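You operate a simulated robot arm through the tools that you are given. There is no shell and no other tool. Be economical: measure what you need, move in short steps, check, and stop when the job is done.

You are at the controls of a simulated robot arm. One attempt, no reset.

Task
Fetch the glazed mug and set it on the shelf under the green table. Put one of the shelf pegs from the finishing bench on top of the blue pot. Take the glazed cup and put it on the beige clay tile on the finishing bench. Take the decal card labelled "wave" from the decorating table and put it on the plaster bat. Put the measuring jug on the decorating table away on the draining board. Put one of the bud vases from the drip rack on the white plaster board. Stack the tub with an amber lid that says "whiting" from the glazing bench on top of the tub with an amber lid labelled "kaolin". Put the slip pot in the floor of the sink. Fetch the sponge dabber and stand it on top of the buffing block. Take the tumbler mould that says "Type 20" from the decorating table and put it on the bucket stand. Do these in any order. Set down upright: glazed mug, glazed cup, measuring jug, sponge dabber, tumbler mould.

Only the result counts: the job must be done as asked and must still hold three seconds after the hand-in. Knocking over, shifting, dropping, spilling or breaking anything else fails it. A push-on lid holds only when it is set on centred and level and pressed home; a screw cap is set on level and turned clockwise until tight.

Robot
A 7-joint arm with a fingered hand on a trunk, on a base that drives. Base frame: it is fixed to the floor where the robot stands at the start and does not move with it; the origin is under the middle of the robot, x ahead of it, y to its left, z up. Units: m, degrees, N and s.
Its first joint turns from -115.0 to 115.0 degrees. Places, roughly: blue pot (16x16x14 cm) [1.8, 3.5, 0.9]; bucket stand [3.2, 1.6, 0.4]; bud vase (6x6x15 cm) [2.9, 0.5, 1]; buffing block (5x8x4 cm) [-0.2, 3.6, 0.9]; clay tile (11x8x2 cm) [0.3, 3.5, 0.9]; decal card [1, 3.5, 0.75]; draining board (40x24 cm) [-1.96, 1.52, 0.88]; floor of the sink (16x24 cm) [-2.06, 0.88, 0.64]; glazed cup (8x8x9 cm) [0.8, 3.6, 0.9]; glazed mug (13x9x10 cm) [0.9, 0, 0.9]; measuring jug [1.5, 3.25, 0.75]; plaster bat (20x16x5 cm) [-0.5, 3, 0.8]; plaster board (15x15x2 cm) [1.5, 3.4, 0.8]; shelf peg (4x4x14 cm) [-0.3, 3.5, 1]; shelf under the green table [1.3, -0.6, 0.2]; slip pot [0.75, 1, 1]; sponge dabber (4x4x6 cm) [2, 3.2, 0.8]; tub with an amber lid [3, 0.75, 1]; tumbler mould [2.25, 3.5, 0.75]. Payload 5 kg.
The tool frame sits at the grasp point between the pads (the TCP): z along the fingers, y along the line on which they close. The tips reach 0.032 m beyond it. The gripper opens to 0.16 m. The gripper's body begins 0.089 m behind the TCP. The gripper is a hand of 4 fingers: y runs from the thumb to the fingers, the wrist lies at [0, 0, -0.267] in the tool frame.
Orientation is told as [roll, pitch, yaw] about the base's x, y, z axes, in that order, counted from this pose: with the fingers straight down and closing along the base's y, the tool's x points along the base's -x, its y along +y and its z along -z.

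Tools
- The arm moves only by the tool servo_tool. Its argument "motion" is a list that holds one entry, the list of rows, each a list of 6 numbers: the shift along the base's x, y, z in units of 40 mm (1.0 is 40 mm), then the turn, a rotation vector about the base's x, y, z in units of 6 degrees (1.0 is 6 degrees). In form: [[[dx, dy, dz, rx, ry, rz], ...]]. A call has 1 to 10 rows; each row shifts and turns the commanded pose from where the row before left it. A call with a number of a shift or a turn outside -1 to 1 is refused whole. Rows are played at 5 a second. More than 0.05 m and 8.6 degrees between two rows, and nothing of the call is played. Where a pose cannot be reached the arm comes as near as it can. A force on the tool above 40 N (or 10 N above the force at the start of the call, whichever is more), or a blocked arm, ends the call early, and 0.2 s more pass. In this call time passes only in rows, and 0.2 s behind the last. It gives the time, the measured TCP pose, the force on the tool (base axes), the opening and the grip force at its end, in the units of the frame above (readings bear some noise), with the torque about the TCP (base axes, N m) and any sound that the robot's microphone picked up.
- Cameras (640 x 400 px; columns grow to the right, rows downward): "scene" is now at [0.0212, 0.2286, 1.7394]; the picture's right is [0.29, -0.96, 0.00], its down [-0.64, -0.20, -0.75] and it looks along [0.71, 0.22, -0.67] (base axes); focal length 264 px, centre (320, 200). "wrist" rides on the gripper at [0.08, -0.004, -0.114] in the tool frame; the picture's right is [0.05, 1.00, 0.00], its down [-0.82, 0.04, -0.58] and it looks along [-0.58, 0.03, 0.82] (tool axes); focal length 265 px, centre (320, 200). There is no depth. A picture from a camera that has moved, and an enlarged one, comes with that camera's place and axes in the base frame and with its lens.
- snapshot(camera): a new picture of that camera. The clock stands still meanwhile.
- raise_lower(by): slides the trunk up (or, below 0, down) by that many m; the arm and the scene camera ride with it, the base frame stays. It gives what a move gives, with no picture.
- steer(legs): drives the robot by 1 to 6 legs, each [ahead, turn to the left] in m and degrees, along the robot's own axes; the way and the turn of a leg run together, so that a leg with both is an arc; at most 1.5 m and 180 degrees a leg. The arm and the cameras ride along, it lands a little off, and it stops where it bumps. It gives what a move gives.
- move_fingers(finger1, finger2, finger3, thumb_bend): sets how far each is bent, from 0 (flat) to 1 (curled in); at 0.3 the hand is open as for a grip, at 0.7 the pads meet at the TCP. One left out holds its place. A second passes; each finger stops where it meets its share of the squeeze, and holds until it gets a number again. It is the only way to open and close the hand. It gives what a move gives, with no picture; readings hold the bend of each and the force on the fingers (four entries, about 0 where the hand has none), thumb and palm.
- head_to(pan, tilt): turns the head with the scene camera to pan (to the left, within 155 degrees either way) and tilt (down, from -29 to 69), counted from straight ahead of the robot. It gives what a move gives.
- enlarge(camera, box): a new picture of the part [left, top, right, bottom] of that camera's present view, enlarged. The clock stands still meanwhile.
- job_done(): hands the job in; it is judged then, once.

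Work in short steps. Places have to be worked out from the pictures, the camera data and where the tool is seen: move nearer, look again, correct. Check each grasp and each placing, and mend what went wrong. You have 525 turns and 288 pictures in all, those below and enlarged ones among them. Open the gripper and draw the arm clear of the work before you hand the job in, unless the task says otherwise; then end with one line.

The tools are called after "Call:" as a command line: name --argument value ..., lists and objects as JSON in quotes. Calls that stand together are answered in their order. servo_tool: Moves the arm, as the interface text tells. Its arguments: {"type":"object","properties":{"motion":{"type":"array","items":{"type":"array","items":{"type":"array","items":{"type":"number"}}}}},"required":["motion"]} The other tools are called the same way: raise_lower (by) slides the trunk up or down; move_fingers (finger1, finger2, finger3, thumb_bend) moves the fingers one by one; steer (legs) drives the base; head_to (pan, tilt) turns the head that bears the scene camera; snapshot (camera) takes a picture; enlarge (camera, box) takes an enlarged picture of a part of a camera's view; job_done () hands the job in.

At the start:

```text
t: 0.0
tcp_pos: [0.6386, 0.3172, 1.1068]
orientation: [0.0, 0.0, 0.0]
ft_force: [0.0, 0.0, -0.4]
torque: [0.0, 0.01, 0.03]
opening: 0.1601
grip_force: 0.1
shape: jaw
bend: [0.3, 0.3, 0.3, 0.3]
finger forces: [0.1, 0.0, 0.0, 0.0, 0.0, 0.0]
trunk travel left (down, up): [-0.575, 0.415]
robot x, y, heading: [0.0004, 0.0031, -0.2]
head pan, tilt: [17.1, 41.8]
```

scene: 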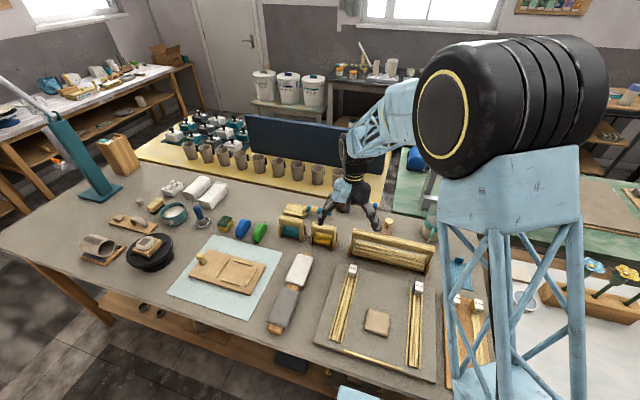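
wrist: 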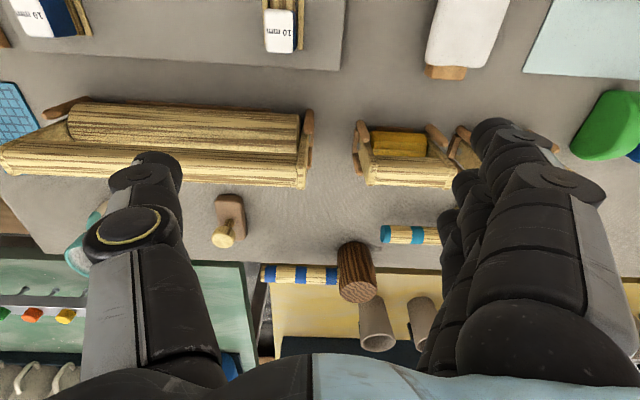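

I start by surveying the surroundings: look right of the robot, where the mug and green table should be.

Call:
head_to --pan -20 --tilt 40

Call:
snapshot --camera "scene"

Call:
head_to --pan 60 --tilt 35

Call:
snapshot --camera "scene"

Call:
head_to --pan 120 --tilt 30

Call:
snapshot --camera "scene"

```text
t: 1.0
tcp_pos: [0.6377, 0.318, 1.1071]
orientation: [-0.1, 0.0, -0.1]
ft_force: [0.0, 1.1, 0.9]
torque: [0.01, -0.01, 0.01]
opening: 0.1599
grip_force: 0.1
shape: jaw
bend: [0.3, 0.3, 0.3, 0.3]
finger forces: [0.0, 0.1, 0.0, 0.0, 0.0, 0.1]
trunk travel left (down, up): [-0.575, 0.415]
robot x, y, heading: [0.0013, -0.0036, 0.2]
head pan, tilt: [-20.0, 40.0]
```

```text
285 pictures are left
camera scene: at [0.0211, 0.175, 1.742], right [-0.34, -0.94, 0.0], down [-0.6, 0.22, -0.77], along [0.72, -0.26, -0.64], focal length 264 px, centre (320, 200)
```

scene: 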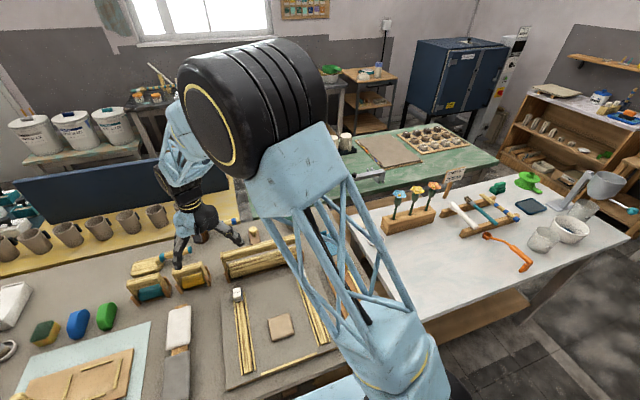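

```text
t: 2.6
tcp_pos: [0.6379, 0.3181, 1.1077]
orientation: [0.0, -0.1, 0.0]
ft_force: [0.9, 0.6, -0.8]
torque: [0.03, 0.0, -0.04]
opening: 0.1596
grip_force: 0.1
shape: jaw
bend: [0.3, 0.3, 0.3, 0.3]
finger forces: [0.0, 0.0, 0.1, 0.0, 0.1, 0.1]
trunk travel left (down, up): [-0.575, 0.415]
robot x, y, heading: [0.0023, -0.0012, -0.1]
head pan, tilt: [60.0, 35.0]
```

```text
284 pictures are left
camera scene: at [-0.0148, 0.2802, 1.7495], right [0.87, -0.5, 0.0], down [-0.29, -0.5, -0.82], along [0.41, 0.71, -0.57], focal length 264 px, centre (320, 200)
```

scene: 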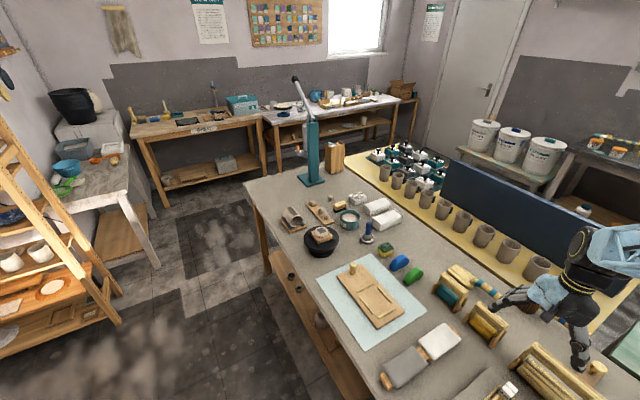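

```text
t: 3.9
tcp_pos: [0.6383, 0.3168, 1.1069]
orientation: [0.0, 0.0, 0.0]
ft_force: [-0.2, 0.3, -0.3]
torque: [0.01, 0.0, -0.03]
opening: 0.1599
grip_force: 0.1
shape: jaw
bend: [0.3, 0.3, 0.3, 0.3]
finger forces: [0.0, 0.1, 0.0, 0.0, 0.0, 0.0]
trunk travel left (down, up): [-0.575, 0.415]
robot x, y, heading: [0.0031, -0.0013, -0.1]
head pan, tilt: [120.0, 30.0]
```

```text
283 pictures are left
camera scene: at [-0.104, 0.2823, 1.7573], right [0.87, 0.5, 0.0], down [0.25, -0.43, -0.87], along [-0.43, 0.75, -0.5], focal length 264 px, centre (320, 200)
```

scene: 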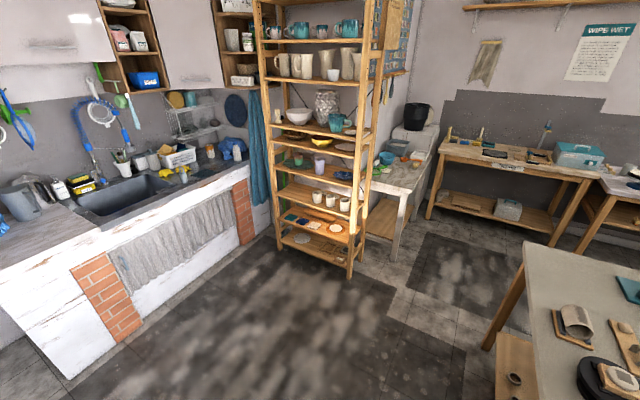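

The wrist view shows a teal-white mug near (0.94,-0.1). I move the hand towards it for a close look.

Call:
servo_tool --motion '[[[0.1, -1, 0, 0, 0, 0], [0.1, -1, 0, 0, 0, 0], [0.1, -1, 0, 0, 0, 0], [0.1, -1, 0, 0, 0, 0], [0.1, -1, 0, 0, 0, 0], [0.1, -1, 0, 0, 0, 0], [0.1, -1, 0, 0, 0, 0], [0.1, -1, 0, 0, 0, 0]]]'

Call:
snapshot --camera "wrist"

Call:
head_to --pan 0 --tilt 45

Call:
snapshot --camera "scene"

```text
t: 5.7
tcp_pos: [0.6712, -0.0054, 1.1065]
orientation: [0.1, -0.1, 0.0]
ft_force: [0.1, -0.7, 0.1]
torque: [0.01, -0.03, -0.01]
opening: 0.16
grip_force: 0.0
shape: jaw
bend: [0.3, 0.3, 0.3, 0.3]
finger forces: [0.0, 0.0, 0.1, 0.1, 0.1, 0.1]
trunk travel left (down, up): [-0.575, 0.415]
robot x, y, heading: [-0.0002, -0.0008, 0.0]
head pan, tilt: [120.0, 30.0]
```

```text
282 pictures are left
camera wrist: at [0.591, -0.0088, 1.2205], right [-0.05, 1.0, 0.0], down [0.82, 0.04, 0.58], along [0.58, 0.03, -0.82], focal length 265 px, centre (320, 200)
```

wrist: 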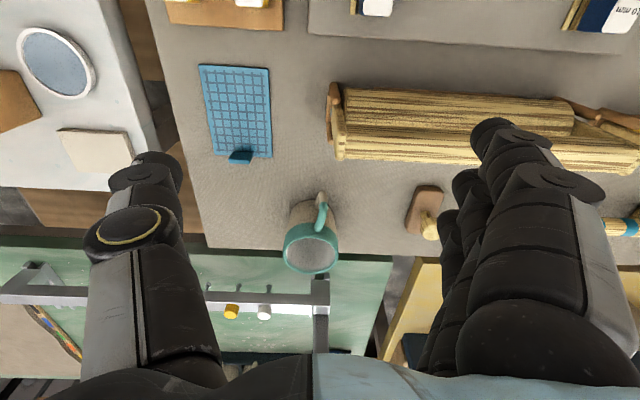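

```text
t: 7.7
tcp_pos: [0.6715, -0.0031, 1.1074]
orientation: [-0.1, -0.1, 0.0]
ft_force: [0.1, 0.8, 0.6]
torque: [0.01, -0.01, -0.02]
opening: 0.1598
grip_force: 0.1
shape: jaw
bend: [0.3, 0.3, 0.3, 0.3]
finger forces: [0.0, 0.0, 0.0, 0.0, 0.0, 0.0]
trunk travel left (down, up): [-0.575, 0.415]
robot x, y, heading: [-0.0009, 0.0024, -0.3]
head pan, tilt: [0.0, 45.0]
```

```text
281 pictures are left
camera scene: at [0.0225, 0.2038, 1.7348], right [0.0, -1.0, 0.0], down [-0.71, 0.0, -0.71], along [0.71, 0.0, -0.71], focal length 264 px, centre (320, 200)
```

scene: 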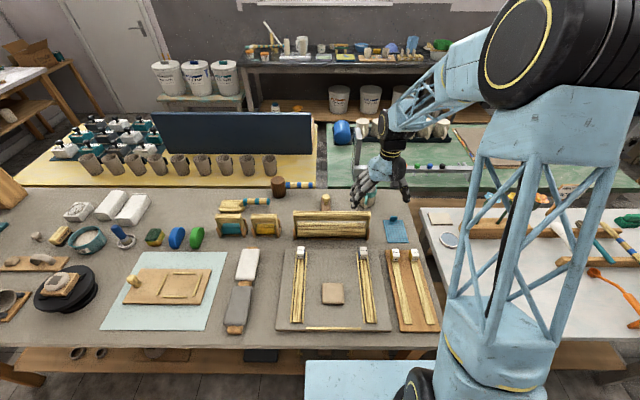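

Mug stands at about (0.93,-0.007), handle toward the robot. Before grasping, I raise the trunk to map the room, in particular the green table and its access.

Call:
raise_lower --by 0.4

Call:
head_to --pan -15 --tilt 35

Call:
snapshot --camera "scene"

Call:
head_to --pan -75 --tilt 35

Call:
snapshot --camera "scene"

Call:
head_to --pan 40 --tilt 30

Call:
snapshot --camera "scene"

Call:
head_to --pan 145 --tilt 35

Call:
snapshot --camera "scene"

```text
t: 11.5
tcp_pos: [0.6717, -0.0031, 1.5077]
orientation: [0.1, -0.1, 0.0]
ft_force: [0.1, -0.6, 0.2]
torque: [-0.02, 0.0, 0.01]
opening: 0.1599
grip_force: 0.0
shape: jaw
bend: [0.3, 0.3, 0.3, 0.3]
finger forces: [0.0, 0.0, 0.0, 0.0, 0.1, 0.0]
trunk travel left (down, up): [-0.975, 0.015]
robot x, y, heading: [-0.0007, -0.0004, 0.1]
head pan, tilt: [0.0, 45.0]
```

```text
t: 12.3
tcp_pos: [0.6713, -0.0027, 1.5079]
orientation: [0.1, -0.1, 0.0]
ft_force: [0.8, -0.2, 0.2]
torque: [0.0, -0.01, 0.0]
opening: 0.16
grip_force: 0.0
shape: jaw
bend: [0.3, 0.3, 0.3, 0.3]
finger forces: [0.1, 0.0, 0.1, 0.0, 0.1, 0.0]
trunk travel left (down, up): [-0.975, 0.015]
robot x, y, heading: [-0.0016, 0.0015, 0.1]
head pan, tilt: [-15.0, 35.0]
```

```text
280 pictures are left
camera scene: at [0.0264, 0.1811, 2.1495], right [-0.26, -0.97, 0.0], down [-0.55, 0.15, -0.82], along [0.79, -0.21, -0.57], focal length 264 px, centre (320, 200)
```

scene: 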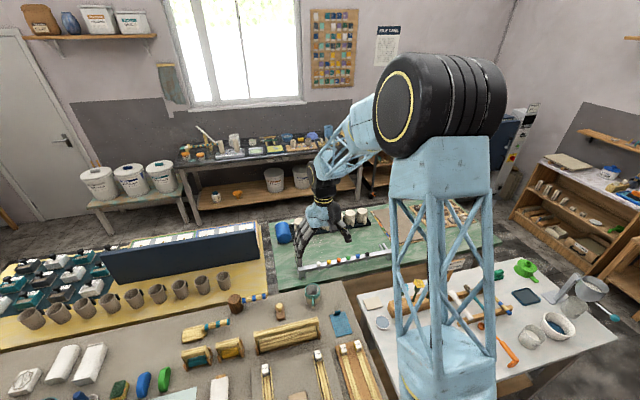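

```text
t: 13.6
tcp_pos: [0.6707, -0.0044, 1.507]
orientation: [0.0, 0.0, 0.0]
ft_force: [-0.3, 0.3, 0.0]
torque: [0.02, 0.0, 0.03]
opening: 0.16
grip_force: 0.0
shape: jaw
bend: [0.3, 0.3, 0.3, 0.3]
finger forces: [0.0, 0.0, 0.1, 0.0, 0.0, 0.0]
trunk travel left (down, up): [-0.975, 0.015]
robot x, y, heading: [-0.0014, 0.0008, -0.2]
head pan, tilt: [-75.0, 35.0]
```

```text
279 pictures are left
camera scene: at [-0.0359, 0.1187, 2.1496], right [-0.97, -0.26, 0.0], down [-0.15, 0.55, -0.82], along [0.21, -0.79, -0.57], focal length 264 px, centre (320, 200)
```

scene: 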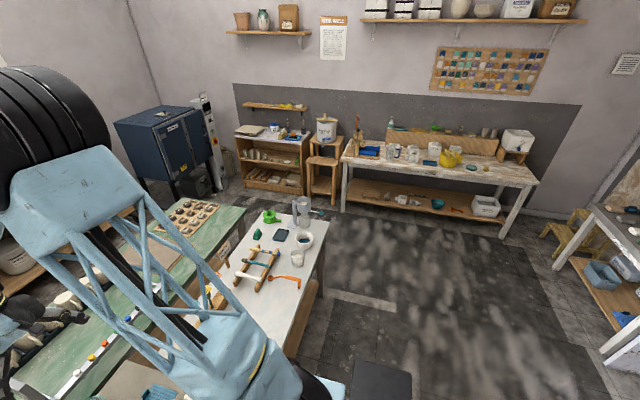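

```text
t: 15.5
tcp_pos: [0.671, -0.0027, 1.5072]
orientation: [0.0, 0.1, 0.0]
ft_force: [0.0, 1.1, -0.6]
torque: [0.03, 0.0, -0.03]
opening: 0.1599
grip_force: 0.1
shape: jaw
bend: [0.3, 0.3, 0.3, 0.3]
finger forces: [0.0, 0.0, 0.1, 0.0, 0.0, 0.0]
trunk travel left (down, up): [-0.975, 0.015]
robot x, y, heading: [0.0013, -0.0018, -0.1]
head pan, tilt: [40.0, 30.0]
```

```text
278 pictures are left
camera scene: at [0.0105, 0.2618, 2.1574], right [0.64, -0.77, 0.0], down [-0.38, -0.32, -0.87], along [0.66, 0.56, -0.5], focal length 264 px, centre (320, 200)
```

scene: 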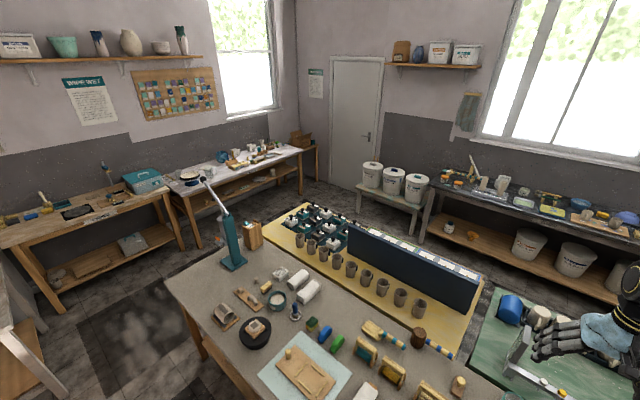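

```text
t: 17.3
tcp_pos: [0.6714, -0.0033, 1.5083]
orientation: [0.0, 0.0, 0.1]
ft_force: [0.6, 0.5, 0.3]
torque: [-0.02, 0.0, 0.01]
opening: 0.1597
grip_force: 0.1
shape: jaw
bend: [0.3, 0.3, 0.3, 0.3]
finger forces: [0.0, 0.0, 0.0, 0.0, 0.1, 0.0]
trunk travel left (down, up): [-0.975, 0.015]
robot x, y, heading: [0.0019, -0.0008, 0.1]
head pan, tilt: [145.0, 35.0]
```

```text
277 pictures are left
camera scene: at [-0.1309, 0.2543, 2.1496], right [0.57, 0.82, 0.0], down [0.47, -0.33, -0.82], along [-0.67, 0.47, -0.57], focal length 264 px, centre (320, 200)
```

scene: 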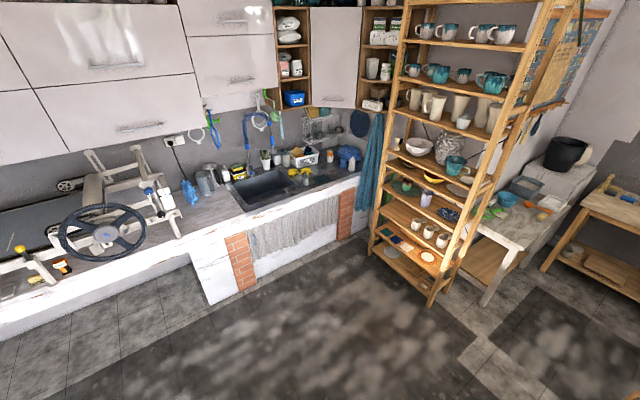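

I now have a room map. I look down at my own base to know its footprint before driving.

Call:
head_to --pan 0 --tilt 69

Call:
snapshot --camera "scene"

Call:
head_to --pan 90 --tilt 69

Call:
snapshot --camera "scene"

```text
t: 19.6
tcp_pos: [0.6709, -0.0037, 1.5067]
orientation: [0.0, 0.0, 0.1]
ft_force: [0.3, 0.6, -0.3]
torque: [-0.01, 0.0, 0.01]
opening: 0.16
grip_force: 0.1
shape: jaw
bend: [0.3, 0.3, 0.3, 0.3]
finger forces: [0.1, 0.0, 0.0, 0.0, 0.0, 0.0]
trunk travel left (down, up): [-0.975, 0.015]
robot x, y, heading: [-0.0027, 0.0016, 0.1]
head pan, tilt: [0.0, 68.8]
```

```text
276 pictures are left
camera scene: at [-0.0029, 0.2038, 2.1059], right [0.0, -1.0, 0.0], down [-0.93, 0.0, -0.36], along [0.36, 0.0, -0.93], focal length 264 px, centre (320, 200)
```

scene: 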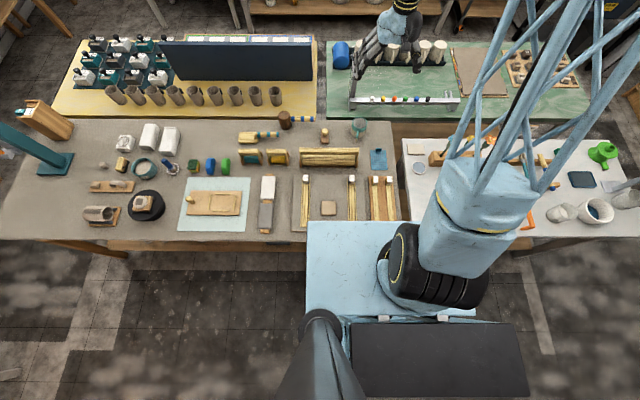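

```text
t: 21.3
tcp_pos: [0.6716, -0.003, 1.5084]
orientation: [-0.1, 0.0, -0.1]
ft_force: [0.6, 0.5, -0.5]
torque: [-0.01, -0.02, -0.01]
opening: 0.1596
grip_force: 0.1
shape: jaw
bend: [0.3, 0.3, 0.3, 0.3]
finger forces: [0.0, 0.1, 0.0, 0.0, 0.1, 0.0]
trunk travel left (down, up): [-0.975, 0.015]
robot x, y, heading: [-0.0014, -0.0001, 0.0]
head pan, tilt: [90.0, 68.8]
```

```text
275 pictures are left
camera scene: at [-0.0587, 0.2597, 2.1059], right [1.0, 0.0, 0.0], down [0.0, -0.93, -0.36], along [0.0, 0.36, -0.93], focal length 264 px, centre (320, 200)
```

scene: 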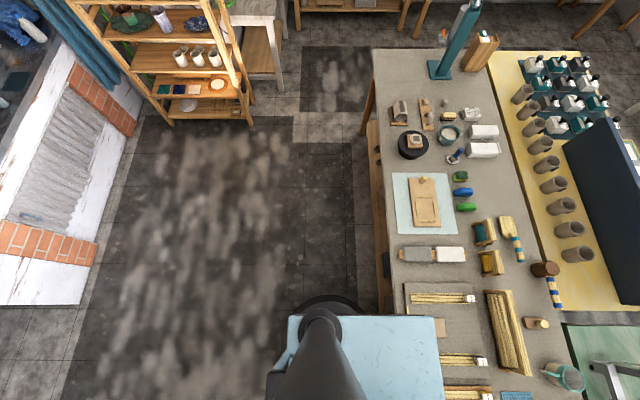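

The blue platform is the trunk carriage. I zoom in on the main table to identify the slip pot.

Call:
enlarge --camera "scene" --box '[370, 80, 530, 180]'

```text
4.00 times, centred on (450, 130) of scene
camera zoom: at [-0.0587, 0.2597, 2.1059], right [1.0, 0.0, 0.0], down [0.0, -0.93, -0.36], along [0.0, 0.36, -0.93], focal length 1056 px, centre (-200, 480)
```

zoom: 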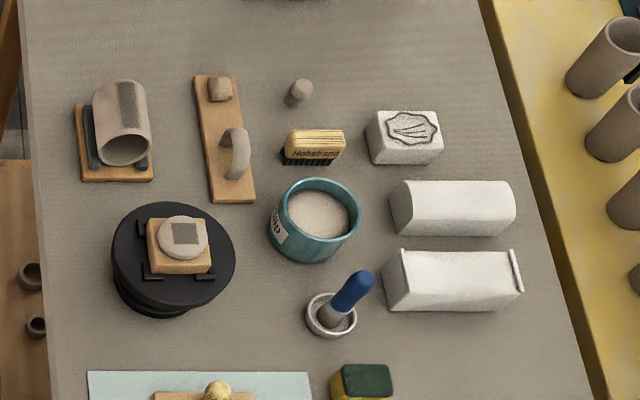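

Slip pot (teal, holds slip, keep level) is around (0.66,1.13), about 12 cm across. I drive to face it: back off, turn, go along the table, turn back.

Call:
steer --legs '[[-0.1, 0], [0, 90], [1.12, 0], [0, -90]]'

Call:
snapshot --camera "wrist"

```text
t: 35.4
tcp_pos: [0.5688, 1.1167, 1.5083]
orientation: [0.0, 0.1, 0.0]
ft_force: [0.0, -0.2, 0.1]
torque: [-0.01, 0.01, 0.01]
opening: 0.1599
grip_force: 0.1
shape: jaw
bend: [0.3, 0.3, 0.3, 0.3]
finger forces: [0.0, 0.1, 0.0, 0.0, 0.0, 0.0]
trunk travel left (down, up): [-0.975, 0.015]
robot x, y, heading: [-0.1022, 1.1177, 0.1]
head pan, tilt: [90.0, 68.8]
```

```text
273 pictures are left
camera wrist: at [0.4885, 1.1123, 1.6206], right [-0.05, 1.0, 0.0], down [0.82, 0.04, 0.58], along [0.58, 0.03, -0.82], focal length 265 px, centre (320, 200)
```

wrist: 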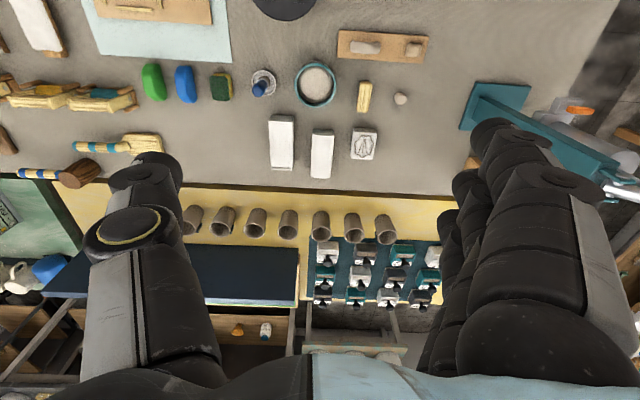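

Pot is about (0.65,1.115). I lower the trunk to come above it and look again.

Call:
raise_lower --by -0.4

Call:
snapshot --camera "wrist"

```text
t: 39.2
tcp_pos: [0.5686, 1.1169, 1.1071]
orientation: [-0.1, 0.0, 0.1]
ft_force: [-0.2, 1.1, 0.6]
torque: [-0.02, 0.04, -0.03]
opening: 0.1601
grip_force: 0.1
shape: jaw
bend: [0.3, 0.3, 0.3, 0.3]
finger forces: [0.0, 0.0, 0.0, 0.1, 0.1, 0.0]
trunk travel left (down, up): [-0.575, 0.415]
robot x, y, heading: [-0.1022, 1.1173, 0.3]
head pan, tilt: [90.0, 68.8]
```

```text
272 pictures are left
camera wrist: at [0.4884, 1.1125, 1.2206], right [-0.05, 1.0, 0.0], down [0.82, 0.04, 0.58], along [0.58, 0.03, -0.82], focal length 265 px, centre (320, 200)
```

wrist: 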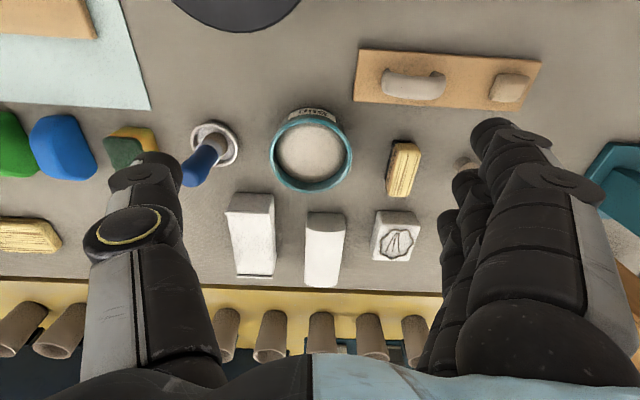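

Pot centre (0.647,1.108), rim z≈0.88, Ø≈0.112. I go above it and descend with fingers straddling along y.

Call:
servo_tool --motion '[[[0.975, -0.11, 0, 0, 0, 0], [0.975, -0.11, 0, 0, 0, 0], [0, 0, -0.95, 0, 0, 0], [0, 0, -0.95, 0, 0, 0], [0, 0, -0.95, 0, 0, 0], [0, 0, -0.95, 0, 0, 0]]]'

Call:
snapshot --camera "wrist"

```text
t: 40.6
tcp_pos: [0.6477, 1.1073, 0.957]
orientation: [0.0, 0.0, 0.1]
ft_force: [-0.3, -0.6, 0.7]
torque: [0.02, -0.02, -0.01]
opening: 0.1602
grip_force: 0.0
shape: jaw
bend: [0.3, 0.3, 0.3, 0.3]
finger forces: [0.0, 0.0, 0.0, 0.0, 0.0, 0.0]
trunk travel left (down, up): [-0.575, 0.415]
robot x, y, heading: [-0.1021, 1.1192, 0.1]
head pan, tilt: [90.0, 68.8]
```

```text
271 pictures are left
camera wrist: at [0.5673, 1.1024, 1.0702], right [-0.05, 1.0, 0.0], down [0.82, 0.04, 0.58], along [0.58, 0.03, -0.82], focal length 265 px, centre (320, 200)
```

wrist: 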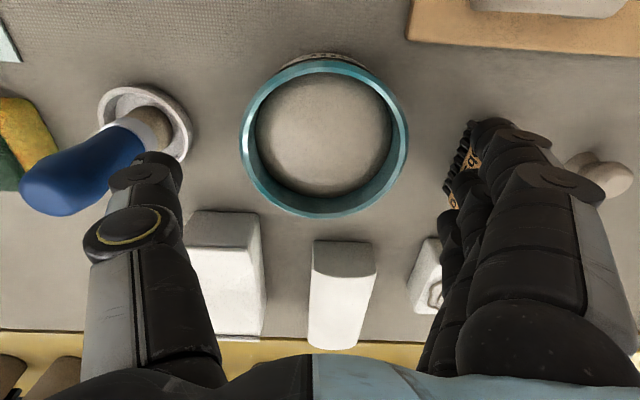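

Aligned; I narrow the hand slightly to keep the thumb away from the brush dish and descend.

Call:
move_fingers --finger1 0.35 --finger2 0.35 --finger3 0.35 --thumb_bend 0.35

Call:
servo_tool --motion '[[[-0.08, 0.04, -0.8, 0, 0, 0], [0, 0, -0.8, 0, 0, 0], [0, 0, -0.9, 0, 0, 0]]]'

Call:
snapshot --camera "wrist"

```text
t: 41.6
tcp_pos: [0.6465, 1.1072, 0.9571]
orientation: [0.0, 0.0, 0.1]
ft_force: [-0.4, -0.9, -0.4]
torque: [0.03, 0.0, 0.02]
opening: 0.152
grip_force: 0.0
shape: fingers
bend: [0.35, 0.35, 0.35, 0.35]
finger forces: [0.0, 0.0, 0.0, 0.1, 0.1, 0.0]
trunk travel left (down, up): [-0.575, 0.415]
robot x, y, heading: [-0.1017, 1.1186, 0.2]
head pan, tilt: [90.0, 68.8]
```

```text
t: 42.3
tcp_pos: [0.6442, 1.1101, 0.893]
orientation: [-0.2, -0.3, 0.2]
ft_force: [-7.0, 0.1, 18.1]
torque: [0.66, 0.32, 0.12]
opening: 0.154
grip_force: 8.3
shape: fingers
bend: [0.34, 0.34, 0.34, 0.35]
finger forces: [4.5, 4.2, 3.6, 0.0, 4.7, 0.0]
trunk travel left (down, up): [-0.575, 0.415]
robot x, y, heading: [-0.1031, 1.1183, 0.1]
head pan, tilt: [90.0, 68.8]
stopped in row 3: the force on the tool passed its limit (the readings are from after the stop); the commanded pose is now the measured one
```

```text
270 pictures are left
camera wrist: at [0.5633, 1.1048, 1.0059], right [-0.05, 1.0, 0.0], down [0.81, 0.04, 0.58], along [0.58, 0.03, -0.81], focal length 265 px, centre (320, 200)
```

wrist: 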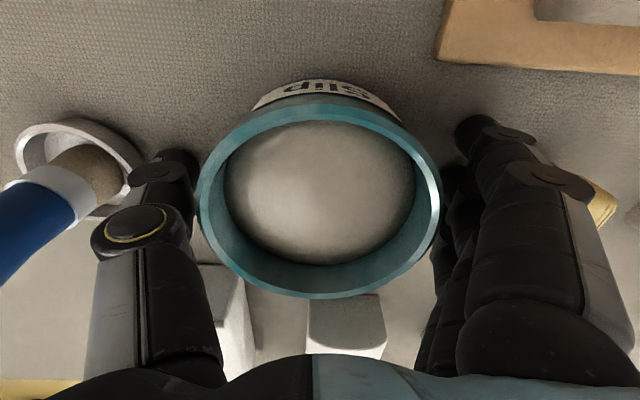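

The fingertips touched the table top (it lies near z≈0.85, higher than assumed). I lift slightly, centre on the pot (x≈0.636) and close.

Call:
servo_tool --motion '[[[0, 0, 0.3, 0, 0, 0], [-0.22, -0.1, 0, 0, 0, 0]]]'

Call:
move_fingers --finger1 0.6 --finger2 0.6 --finger3 0.6 --thumb_bend 0.6

Call:
snapshot --camera "wrist"

```text
t: 42.9
tcp_pos: [0.6355, 1.1033, 0.9034]
orientation: [-0.1, -0.2, 0.2]
ft_force: [1.2, -0.1, 0.2]
torque: [-0.03, -0.01, 0.02]
opening: 0.1518
grip_force: 0.0
shape: fingers
bend: [0.35, 0.35, 0.35, 0.35]
finger forces: [0.0, 0.0, 0.1, 0.1, 0.0, 0.0]
trunk travel left (down, up): [-0.575, 0.415]
robot x, y, heading: [-0.1031, 1.1222, 0.1]
head pan, tilt: [90.0, 68.8]
```

```text
t: 43.9
tcp_pos: [0.6351, 1.104, 0.9034]
orientation: [-0.1, -0.1, 0.2]
ft_force: [-1.2, 3.1, -0.2]
torque: [0.35, 0.06, 0.02]
opening: 0.0969
grip_force: 26.7
shape: fingers
bend: [0.5, 0.45, 0.48, 0.53]
finger forces: [8.8, 10.6, 9.3, 0.0, 25.8, 0.0]
trunk travel left (down, up): [-0.575, 0.415]
robot x, y, heading: [-0.1011, 1.1156, 0.4]
head pan, tilt: [90.0, 68.8]
```

```text
269 pictures are left
camera wrist: at [0.5555, 1.1, 1.0162], right [-0.05, 1.0, 0.0], down [0.81, 0.04, 0.58], along [0.58, 0.03, -0.82], focal length 265 px, centre (320, 200)
```

wrist: 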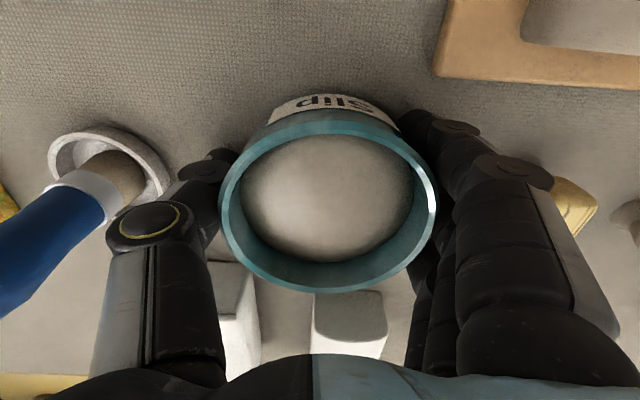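

Grip holds at ~26 N, Ø≈0.097. Lift slowly and check level.

Call:
servo_tool --motion '[[[0, 0, 0.3, 0, 0, 0], [0, 0, 0.5, 0, 0, 0], [0, 0, 0.7, 0, 0, 0], [0, 0, 0.8, 0, 0, 0], [0, 0, 0.8, 0, 0, 0]]]'

Call:
snapshot --camera "wrist"

```text
t: 45.1
tcp_pos: [0.6337, 1.1064, 1.0283]
orientation: [0.0, -0.1, -0.1]
ft_force: [-0.4, 0.2, -9.1]
torque: [-0.05, 0.03, -0.01]
opening: 0.097
grip_force: 26.6
shape: fingers
bend: [0.5, 0.45, 0.48, 0.54]
finger forces: [8.1, 10.0, 8.7, 0.1, 25.9, 0.0]
trunk travel left (down, up): [-0.575, 0.415]
robot x, y, heading: [-0.1042, 1.1225, 0.0]
head pan, tilt: [90.0, 68.8]
```

```text
268 pictures are left
camera wrist: at [0.5544, 1.1023, 1.1417], right [-0.05, 1.0, 0.0], down [0.81, 0.04, 0.58], along [0.58, 0.03, -0.82], focal length 265 px, centre (320, 200)
```

wrist: 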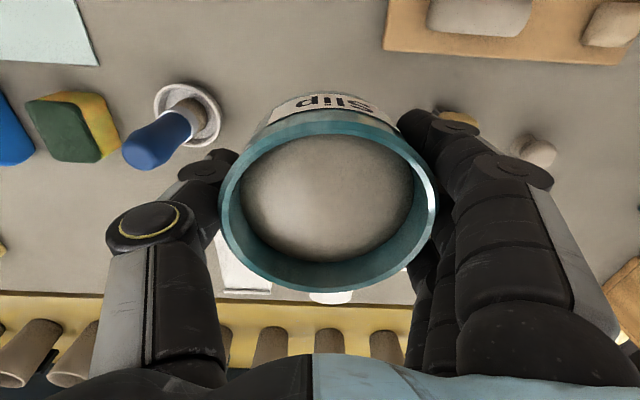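

Pot held, 0.93 kg. I pull it in and up, then drive to the sink, turning clockwise so the pot avoids the lamp.

Call:
servo_tool --motion '[[[-0.8, 0, 0.8, 0, 0, 0], [-0.8, 0, 0.8, 0, 0, 0], [-0.8, 0, 0.8, 0, 0, 0], [-0.6, 0, 0.8, 0, 0, 0]]]'

Call:
steer --legs '[[-0.2, 0], [0, -90], [0.24, 0], [0, -90], [0.85, 0]]'

Call:
head_to --pan -5 --tilt 45

Call:
snapshot --camera "scene"

Call:
snapshot --camera "wrist"

```text
t: 46.1
tcp_pos: [0.5137, 1.104, 1.1559]
orientation: [-0.2, -0.2, 0.1]
ft_force: [-1.0, -0.7, -8.9]
torque: [-0.05, 0.02, 0.02]
opening: 0.0966
grip_force: 27.0
shape: fingers
bend: [0.5, 0.45, 0.48, 0.54]
finger forces: [8.0, 10.3, 9.1, 0.0, 25.9, 0.0]
trunk travel left (down, up): [-0.575, 0.415]
robot x, y, heading: [-0.1038, 1.1182, 0.3]
head pan, tilt: [90.0, 68.8]
```

```text
t: 60.8
tcp_pos: [-1.7747, 0.8612, 1.155]
orientation: [0.0, -0.1, -178.4]
ft_force: [-0.7, -0.7, -8.5]
torque: [0.06, -0.05, 0.0]
opening: 0.0961
grip_force: 23.8
shape: fingers
bend: [0.5, 0.46, 0.48, 0.54]
finger forces: [6.8, 9.3, 9.1, 0.0, 23.9, 0.0]
trunk travel left (down, up): [-0.575, 0.415]
robot x, y, heading: [-1.1587, 0.8623, -178.3]
head pan, tilt: [90.0, 68.8]
```

```text
t: 62.5
tcp_pos: [-1.7744, 0.8598, 1.1548]
orientation: [-0.1, -0.1, -178.4]
ft_force: [0.3, 0.3, -9.3]
torque: [0.01, -0.03, -0.01]
opening: 0.0958
grip_force: 24.5
shape: fingers
bend: [0.5, 0.46, 0.48, 0.54]
finger forces: [6.8, 9.3, 9.2, 0.1, 23.9, 0.0]
trunk travel left (down, up): [-0.575, 0.415]
robot x, y, heading: [-1.1565, 0.8635, -178.4]
head pan, tilt: [-5.0, 45.0]
```

```text
267 pictures are left
camera scene: at [-1.1718, 0.6662, 1.7347], right [0.06, 1.0, 0.0], down [0.71, -0.04, -0.71], along [-0.71, 0.04, -0.71], focal length 264 px, centre (320, 200)
```

scene: 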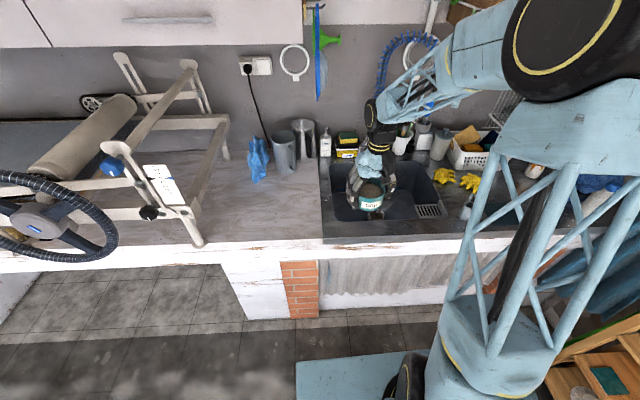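

```text
266 pictures are left
camera wrist: at [-1.6942, 0.8671, 1.2677], right [0.08, -1.0, 0.0], down [-0.81, -0.07, 0.58], along [-0.58, -0.05, -0.82], focal length 265 px, centre (320, 200)
```

wrist: 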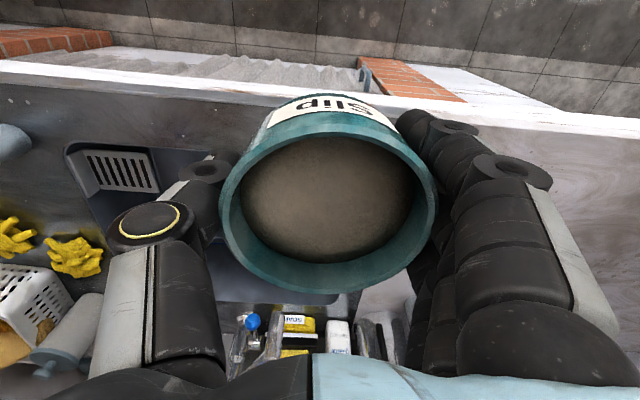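

Basin spans about x −1.89..−2.27, y 0.77..1.29. I drive 0.2 m nearer and position the pot above about (−2.06, 0.935).

Call:
steer --legs '[[0.2, 0]]'

Call:
servo_tool --motion '[[[-0.7, 0.65, 0, 0, 0, -0.27], [-0.7, 0.65, 0, 0, 0, 0], [-0.7, 0.6, 0, 0, 0, 0]]]'

Call:
snapshot --camera "scene"

Call:
snapshot --camera "wrist"

```text
t: 64.1
tcp_pos: [-1.9757, 0.8542, 1.1546]
orientation: [0.0, -0.1, -178.3]
ft_force: [-0.1, -0.9, -9.7]
torque: [0.04, -0.08, 0.0]
opening: 0.0956
grip_force: 24.5
shape: fingers
bend: [0.5, 0.46, 0.48, 0.54]
finger forces: [6.8, 9.2, 9.1, 0.0, 23.9, 0.0]
trunk travel left (down, up): [-0.575, 0.415]
robot x, y, heading: [-1.3609, 0.8558, -178.5]
head pan, tilt: [-5.0, 45.0]
```

```text
t: 64.9
tcp_pos: [-2.0617, 0.9303, 1.1547]
orientation: [-0.1, 0.0, -179.9]
ft_force: [-1.0, 0.4, -8.9]
torque: [0.0, -0.06, 0.0]
opening: 0.0955
grip_force: 24.9
shape: fingers
bend: [0.5, 0.46, 0.48, 0.54]
finger forces: [7.2, 9.4, 8.9, 0.1, 24.1, 0.0]
trunk travel left (down, up): [-0.575, 0.415]
robot x, y, heading: [-1.3587, 0.8565, -178.2]
head pan, tilt: [-5.0, 45.0]
```

```text
265 pictures are left
camera scene: at [-1.3731, 0.6613, 1.7348], right [0.06, 1.0, 0.0], down [0.71, -0.04, -0.71], along [-0.7, 0.04, -0.71], focal length 264 px, centre (320, 200)
```

scene: 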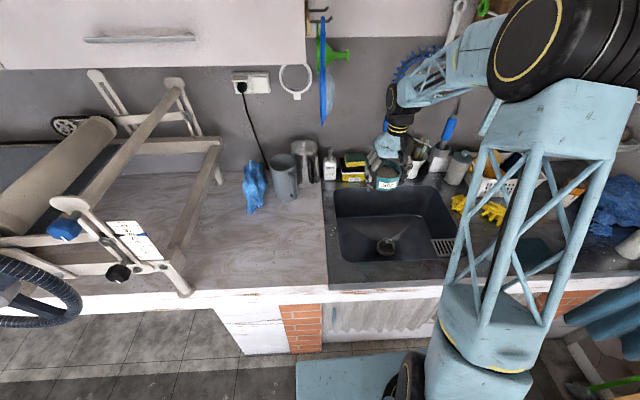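

```text
264 pictures are left
camera wrist: at [-1.9814, 0.9339, 1.2682], right [0.05, -1.0, 0.0], down [-0.81, -0.04, 0.58], along [-0.58, -0.03, -0.82], focal length 265 px, centre (320, 200)
```

wrist: 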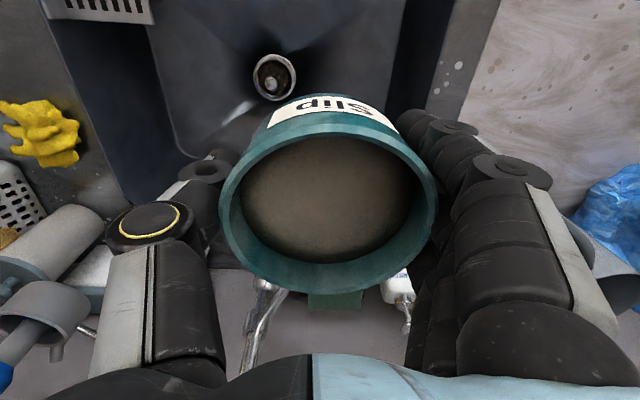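

Drain at (−2.11,1.03), left wall y≈0.77. Lower via trunk 0.3, then check clearance before the last part.

Call:
raise_lower --by -0.3

Call:
snapshot --camera "wrist"

Call:
snapshot --camera "scene"

```text
t: 67.9
tcp_pos: [-2.0606, 0.9285, 0.8559]
orientation: [0.0, -0.1, -179.9]
ft_force: [-0.3, -0.2, -9.0]
torque: [0.04, -0.02, 0.01]
opening: 0.0956
grip_force: 24.4
shape: fingers
bend: [0.5, 0.46, 0.48, 0.54]
finger forces: [7.1, 9.5, 9.1, 0.0, 24.0, 0.0]
trunk travel left (down, up): [-0.275, 0.715]
robot x, y, heading: [-1.3578, 0.8591, -178.0]
head pan, tilt: [-5.0, 45.0]
```

```text
263 pictures are left
camera wrist: at [-1.9805, 0.9328, 0.9688], right [0.05, -1.0, 0.0], down [-0.81, -0.04, 0.58], along [-0.58, -0.03, -0.82], focal length 265 px, centre (320, 200)
```

wrist: 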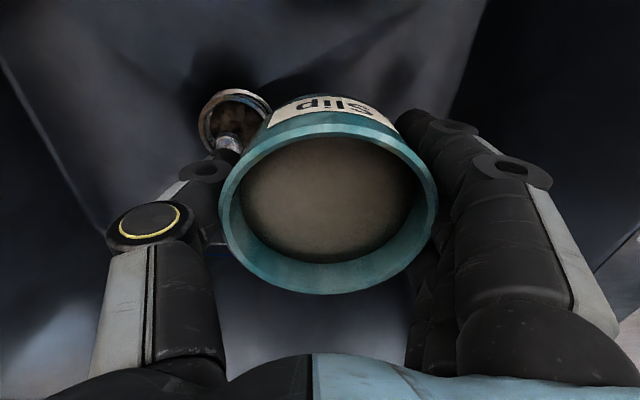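

```text
262 pictures are left
camera scene: at [-1.3722, 0.6604, 1.4348], right [0.06, 1.0, 0.0], down [0.71, -0.04, -0.71], along [-0.71, 0.04, -0.71], focal length 264 px, centre (320, 200)
```

scene: 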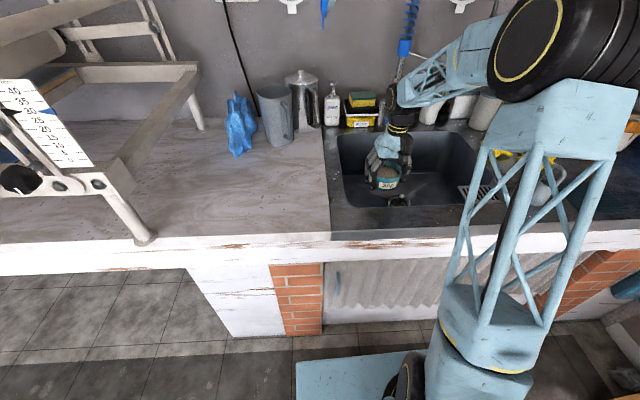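

Clear of walls. I lower further in steps, easing y to 0.915 away from the drain.

Call:
servo_tool --motion '[[[0, -0.3, -0.7, 0, 0, 0], [0, 0, -0.8, 0, 0, 0], [0, 0, -0.8, 0, 0, 0], [0, 0, -0.8, 0, 0, 0], [0, 0, -0.4, 0, 0, 0]]]'

Call:
servo_tool --motion '[[[0, 0, -0.2, 0, 0, 0], [0, 0, -0.2, 0, 0, 0], [0, 0, -0.2, 0, 0, 0], [0, 0, -0.2, 0, 0, 0], [0, 0, -0.2, 0, 0, 0]]]'

```text
t: 69.1
tcp_pos: [-2.0608, 0.9158, 0.7149]
orientation: [-0.1, -0.1, -179.9]
ft_force: [0.3, -0.1, -9.5]
torque: [0.04, -0.04, 0.04]
opening: 0.0954
grip_force: 24.9
shape: fingers
bend: [0.5, 0.46, 0.48, 0.54]
finger forces: [7.3, 9.4, 9.3, 0.0, 23.8, 0.0]
trunk travel left (down, up): [-0.275, 0.715]
robot x, y, heading: [-1.3575, 0.8591, -178.0]
head pan, tilt: [-5.0, 45.0]
```

```text
t: 70.1
tcp_pos: [-2.0619, 0.9182, 0.6903]
orientation: [0.0, -0.5, -179.9]
ft_force: [8.8, 0.8, 23.6]
torque: [-0.99, -0.11, 0.27]
opening: 0.0951
grip_force: 28.6
shape: fingers
bend: [0.52, 0.46, 0.49, 0.55]
finger forces: [11.0, 9.8, 11.5, 0.0, 25.7, 0.0]
trunk travel left (down, up): [-0.275, 0.715]
robot x, y, heading: [-1.3563, 0.854, -178.2]
head pan, tilt: [-5.0, 45.0]
stopped in row 5: the force on the tool passed its limit (the readings are from after the stop); the commanded pose is now the measured one
```

Contact with the floor at TCP z 0.690. I open gently and look.

Call:
move_fingers --finger1 0.38 --finger2 0.38 --finger3 0.38 --thumb_bend 0.4

Call:
snapshot --camera "wrist"

```text
t: 71.1
tcp_pos: [-2.0629, 0.9164, 0.6881]
orientation: [0.0, -0.3, -179.9]
ft_force: [0.3, 0.2, 0.5]
torque: [0.05, -0.04, -0.03]
opening: 0.135
grip_force: 0.9
shape: fingers
bend: [0.38, 0.38, 0.38, 0.4]
finger forces: [0.0, 0.0, 0.0, 0.0, 0.6, 0.0]
trunk travel left (down, up): [-0.275, 0.715]
robot x, y, heading: [-1.3549, 0.8543, -178.4]
head pan, tilt: [-5.0, 45.0]
```

```text
261 pictures are left
camera wrist: at [-1.9815, 0.9211, 0.8003], right [0.05, -1.0, 0.0], down [-0.81, -0.04, 0.58], along [-0.58, -0.03, -0.81], focal length 265 px, centre (320, 200)
```

wrist: 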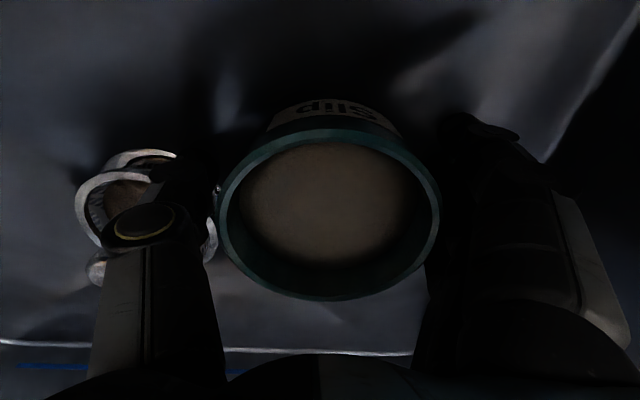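

Pot stands free with the thumb barely touching; I open the thumb a bit more and rise straight up.

Call:
move_fingers --thumb_bend 0.34

Call:
servo_tool --motion '[[[0, 0, 0.5, 0, 0, 0], [0, 0, 0.8, 0, 0, 0], [0, 0, 0.9, 0, 0, 0], [0, 0, 0.9, 0, 0, 0], [0, 0, 0.9, 0, 0, 0]]]'

Call:
snapshot --camera "wrist"

```text
t: 72.1
tcp_pos: [-2.0618, 0.9173, 0.6878]
orientation: [-0.2, -0.4, -180.0]
ft_force: [0.4, 1.0, -0.5]
torque: [-0.04, -0.03, -0.06]
opening: 0.1462
grip_force: 0.2
shape: fingers
bend: [0.38, 0.38, 0.38, 0.34]
finger forces: [0.1, 0.0, 0.1, 0.1, 0.2, 0.1]
trunk travel left (down, up): [-0.275, 0.715]
robot x, y, heading: [-1.3582, 0.8563, -178.5]
head pan, tilt: [-5.0, 45.0]
```

```text
t: 73.3
tcp_pos: [-2.0622, 0.9143, 0.8481]
orientation: [-0.1, -0.5, -179.9]
ft_force: [0.8, 0.0, 0.0]
torque: [0.0, -0.01, -0.02]
opening: 0.1465
grip_force: 0.0
shape: fingers
bend: [0.38, 0.38, 0.38, 0.34]
finger forces: [0.1, 0.0, 0.1, 0.0, 0.0, 0.0]
trunk travel left (down, up): [-0.275, 0.715]
robot x, y, heading: [-1.3578, 0.8574, -178.3]
head pan, tilt: [-5.0, 45.0]
```

```text
260 pictures are left
camera wrist: at [-1.9816, 0.9194, 0.9601], right [0.05, -1.0, 0.0], down [-0.81, -0.04, 0.58], along [-0.58, -0.03, -0.81], focal length 265 px, centre (320, 200)
```

wrist: 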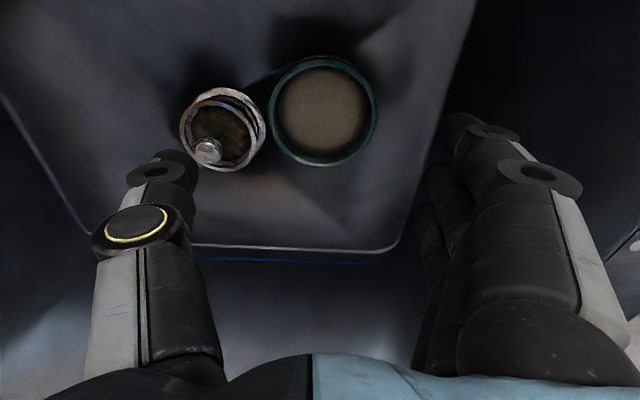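

Slip pot is on the sink floor at (−2.06,0.91). Next the mug: raise, retract, and drive back to (0,0) facing the table.

Call:
raise_lower --by 0.4

Call:
servo_tool --motion '[[[0.9, -0.5, 0, 0, 0, 0], [0.9, -0.5, 0, 0, 0, 0], [0.9, -0.5, 0, 0, 0, 0]]]'

Call:
steer --legs '[[-0.4, 0], [0, 136], [1.26, 0], [0, 42]]'

```text
t: 77.2
tcp_pos: [-2.0634, 0.9153, 1.2472]
orientation: [0.0, -0.3, -179.9]
ft_force: [0.5, 1.2, 0.7]
torque: [0.0, -0.03, 0.01]
opening: 0.1466
grip_force: 0.0
shape: fingers
bend: [0.38, 0.38, 0.38, 0.34]
finger forces: [0.1, 0.0, 0.1, 0.0, 0.0, 0.1]
trunk travel left (down, up): [-0.675, 0.315]
robot x, y, heading: [-1.3592, 0.8563, -178.3]
head pan, tilt: [-5.0, 45.0]
```

```text
t: 78.0
tcp_pos: [-1.9542, 0.8532, 1.2478]
orientation: [-0.1, -0.4, -179.9]
ft_force: [0.2, 0.0, 0.4]
torque: [0.04, 0.01, -0.02]
opening: 0.1466
grip_force: 0.1
shape: fingers
bend: [0.38, 0.38, 0.38, 0.34]
finger forces: [0.0, 0.1, 0.0, 0.0, 0.0, 0.1]
trunk travel left (down, up): [-0.675, 0.315]
robot x, y, heading: [-1.3566, 0.8531, -178.3]
head pan, tilt: [-5.0, 45.0]
```

```text
t: 94.0
tcp_pos: [0.5585, -0.0196, 1.2463]
orientation: [-0.2, -0.4, -2.6]
ft_force: [0.6, 0.5, -1.0]
torque: [-0.04, 0.03, 0.01]
opening: 0.1468
grip_force: 0.1
shape: fingers
bend: [0.38, 0.38, 0.38, 0.34]
finger forces: [0.0, 0.1, 0.1, 0.0, 0.0, 0.0]
trunk travel left (down, up): [-0.675, 0.315]
robot x, y, heading: [-0.0355, 0.0027, -1.0]
head pan, tilt: [-5.0, 45.0]
```

Now I tilt the hand 45° forward (fingers pointing ahead and down) while staying high, and open it.

Call:
servo_tool --motion '[[[0.4, 0, 0, 0, -0.94, 0.43], [0.4, 0, 0, 0, -0.94, 0], [0.4, 0, 0, 0, -0.94, 0], [0.4, 0, 0, 0, -0.94, 0], [0.4, 0, 0, 0, -0.94, 0], [0.4, 0, 0, 0, -0.94, 0], [0.4, 0, 0, 0, -0.94, 0], [0.4, 0, 0, 0, -0.92, 0]]]'

Call:
move_fingers --finger1 0.3 --finger2 0.3 --finger3 0.3 --thumb_bend 0.3

Call:
snapshot --camera "wrist"

Call:
snapshot --camera "scene"

```text
t: 95.8
tcp_pos: [0.6886, -0.0177, 1.2489]
orientation: [-0.1, -45.5, 0.1]
ft_force: [-0.1, 0.4, 0.9]
torque: [-0.05, 0.01, -0.04]
opening: 0.1471
grip_force: 0.1
shape: fingers
bend: [0.38, 0.38, 0.38, 0.34]
finger forces: [0.0, 0.0, 0.1, 0.0, 0.1, 0.1]
trunk travel left (down, up): [-0.675, 0.315]
robot x, y, heading: [-0.0357, 0.0018, -0.8]
head pan, tilt: [-5.0, 45.0]
```

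```text
t: 96.8
tcp_pos: [0.6886, -0.0203, 1.2478]
orientation: [0.0, -45.4, 0.0]
ft_force: [0.4, 0.0, 0.0]
torque: [0.02, -0.04, 0.04]
opening: 0.1701
grip_force: 0.1
shape: fingers
bend: [0.3, 0.3, 0.3, 0.3]
finger forces: [0.0, 0.0, 0.1, 0.0, 0.0, 0.1]
trunk travel left (down, up): [-0.675, 0.315]
robot x, y, heading: [-0.0383, 0.0059, -1.0]
head pan, tilt: [-5.0, 45.0]
```

```text
259 pictures are left
camera wrist: at [0.5508, -0.0247, 1.27], right [-0.04, 1.0, -0.04], down [0.16, 0.04, 0.99], along [0.99, 0.03, -0.16], focal length 265 px, centre (320, 200)
```

wrist: 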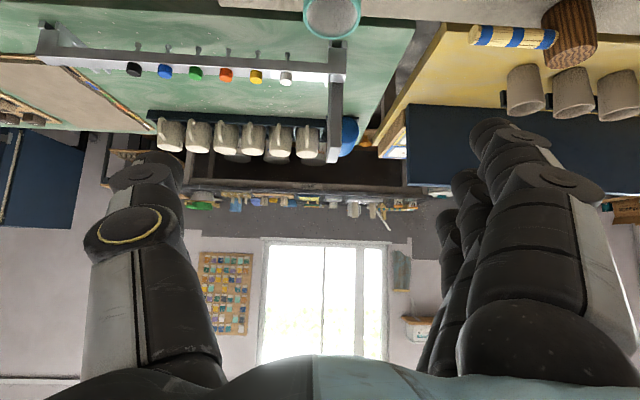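

```text
258 pictures are left
camera scene: at [-0.0118, 0.2018, 1.8348], right [-0.1, -0.99, 0.0], down [-0.7, 0.07, -0.71], along [0.7, -0.07, -0.71], focal length 264 px, centre (320, 200)
```

scene: 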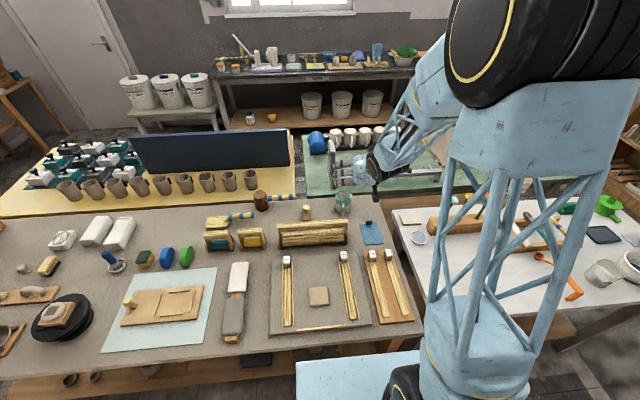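

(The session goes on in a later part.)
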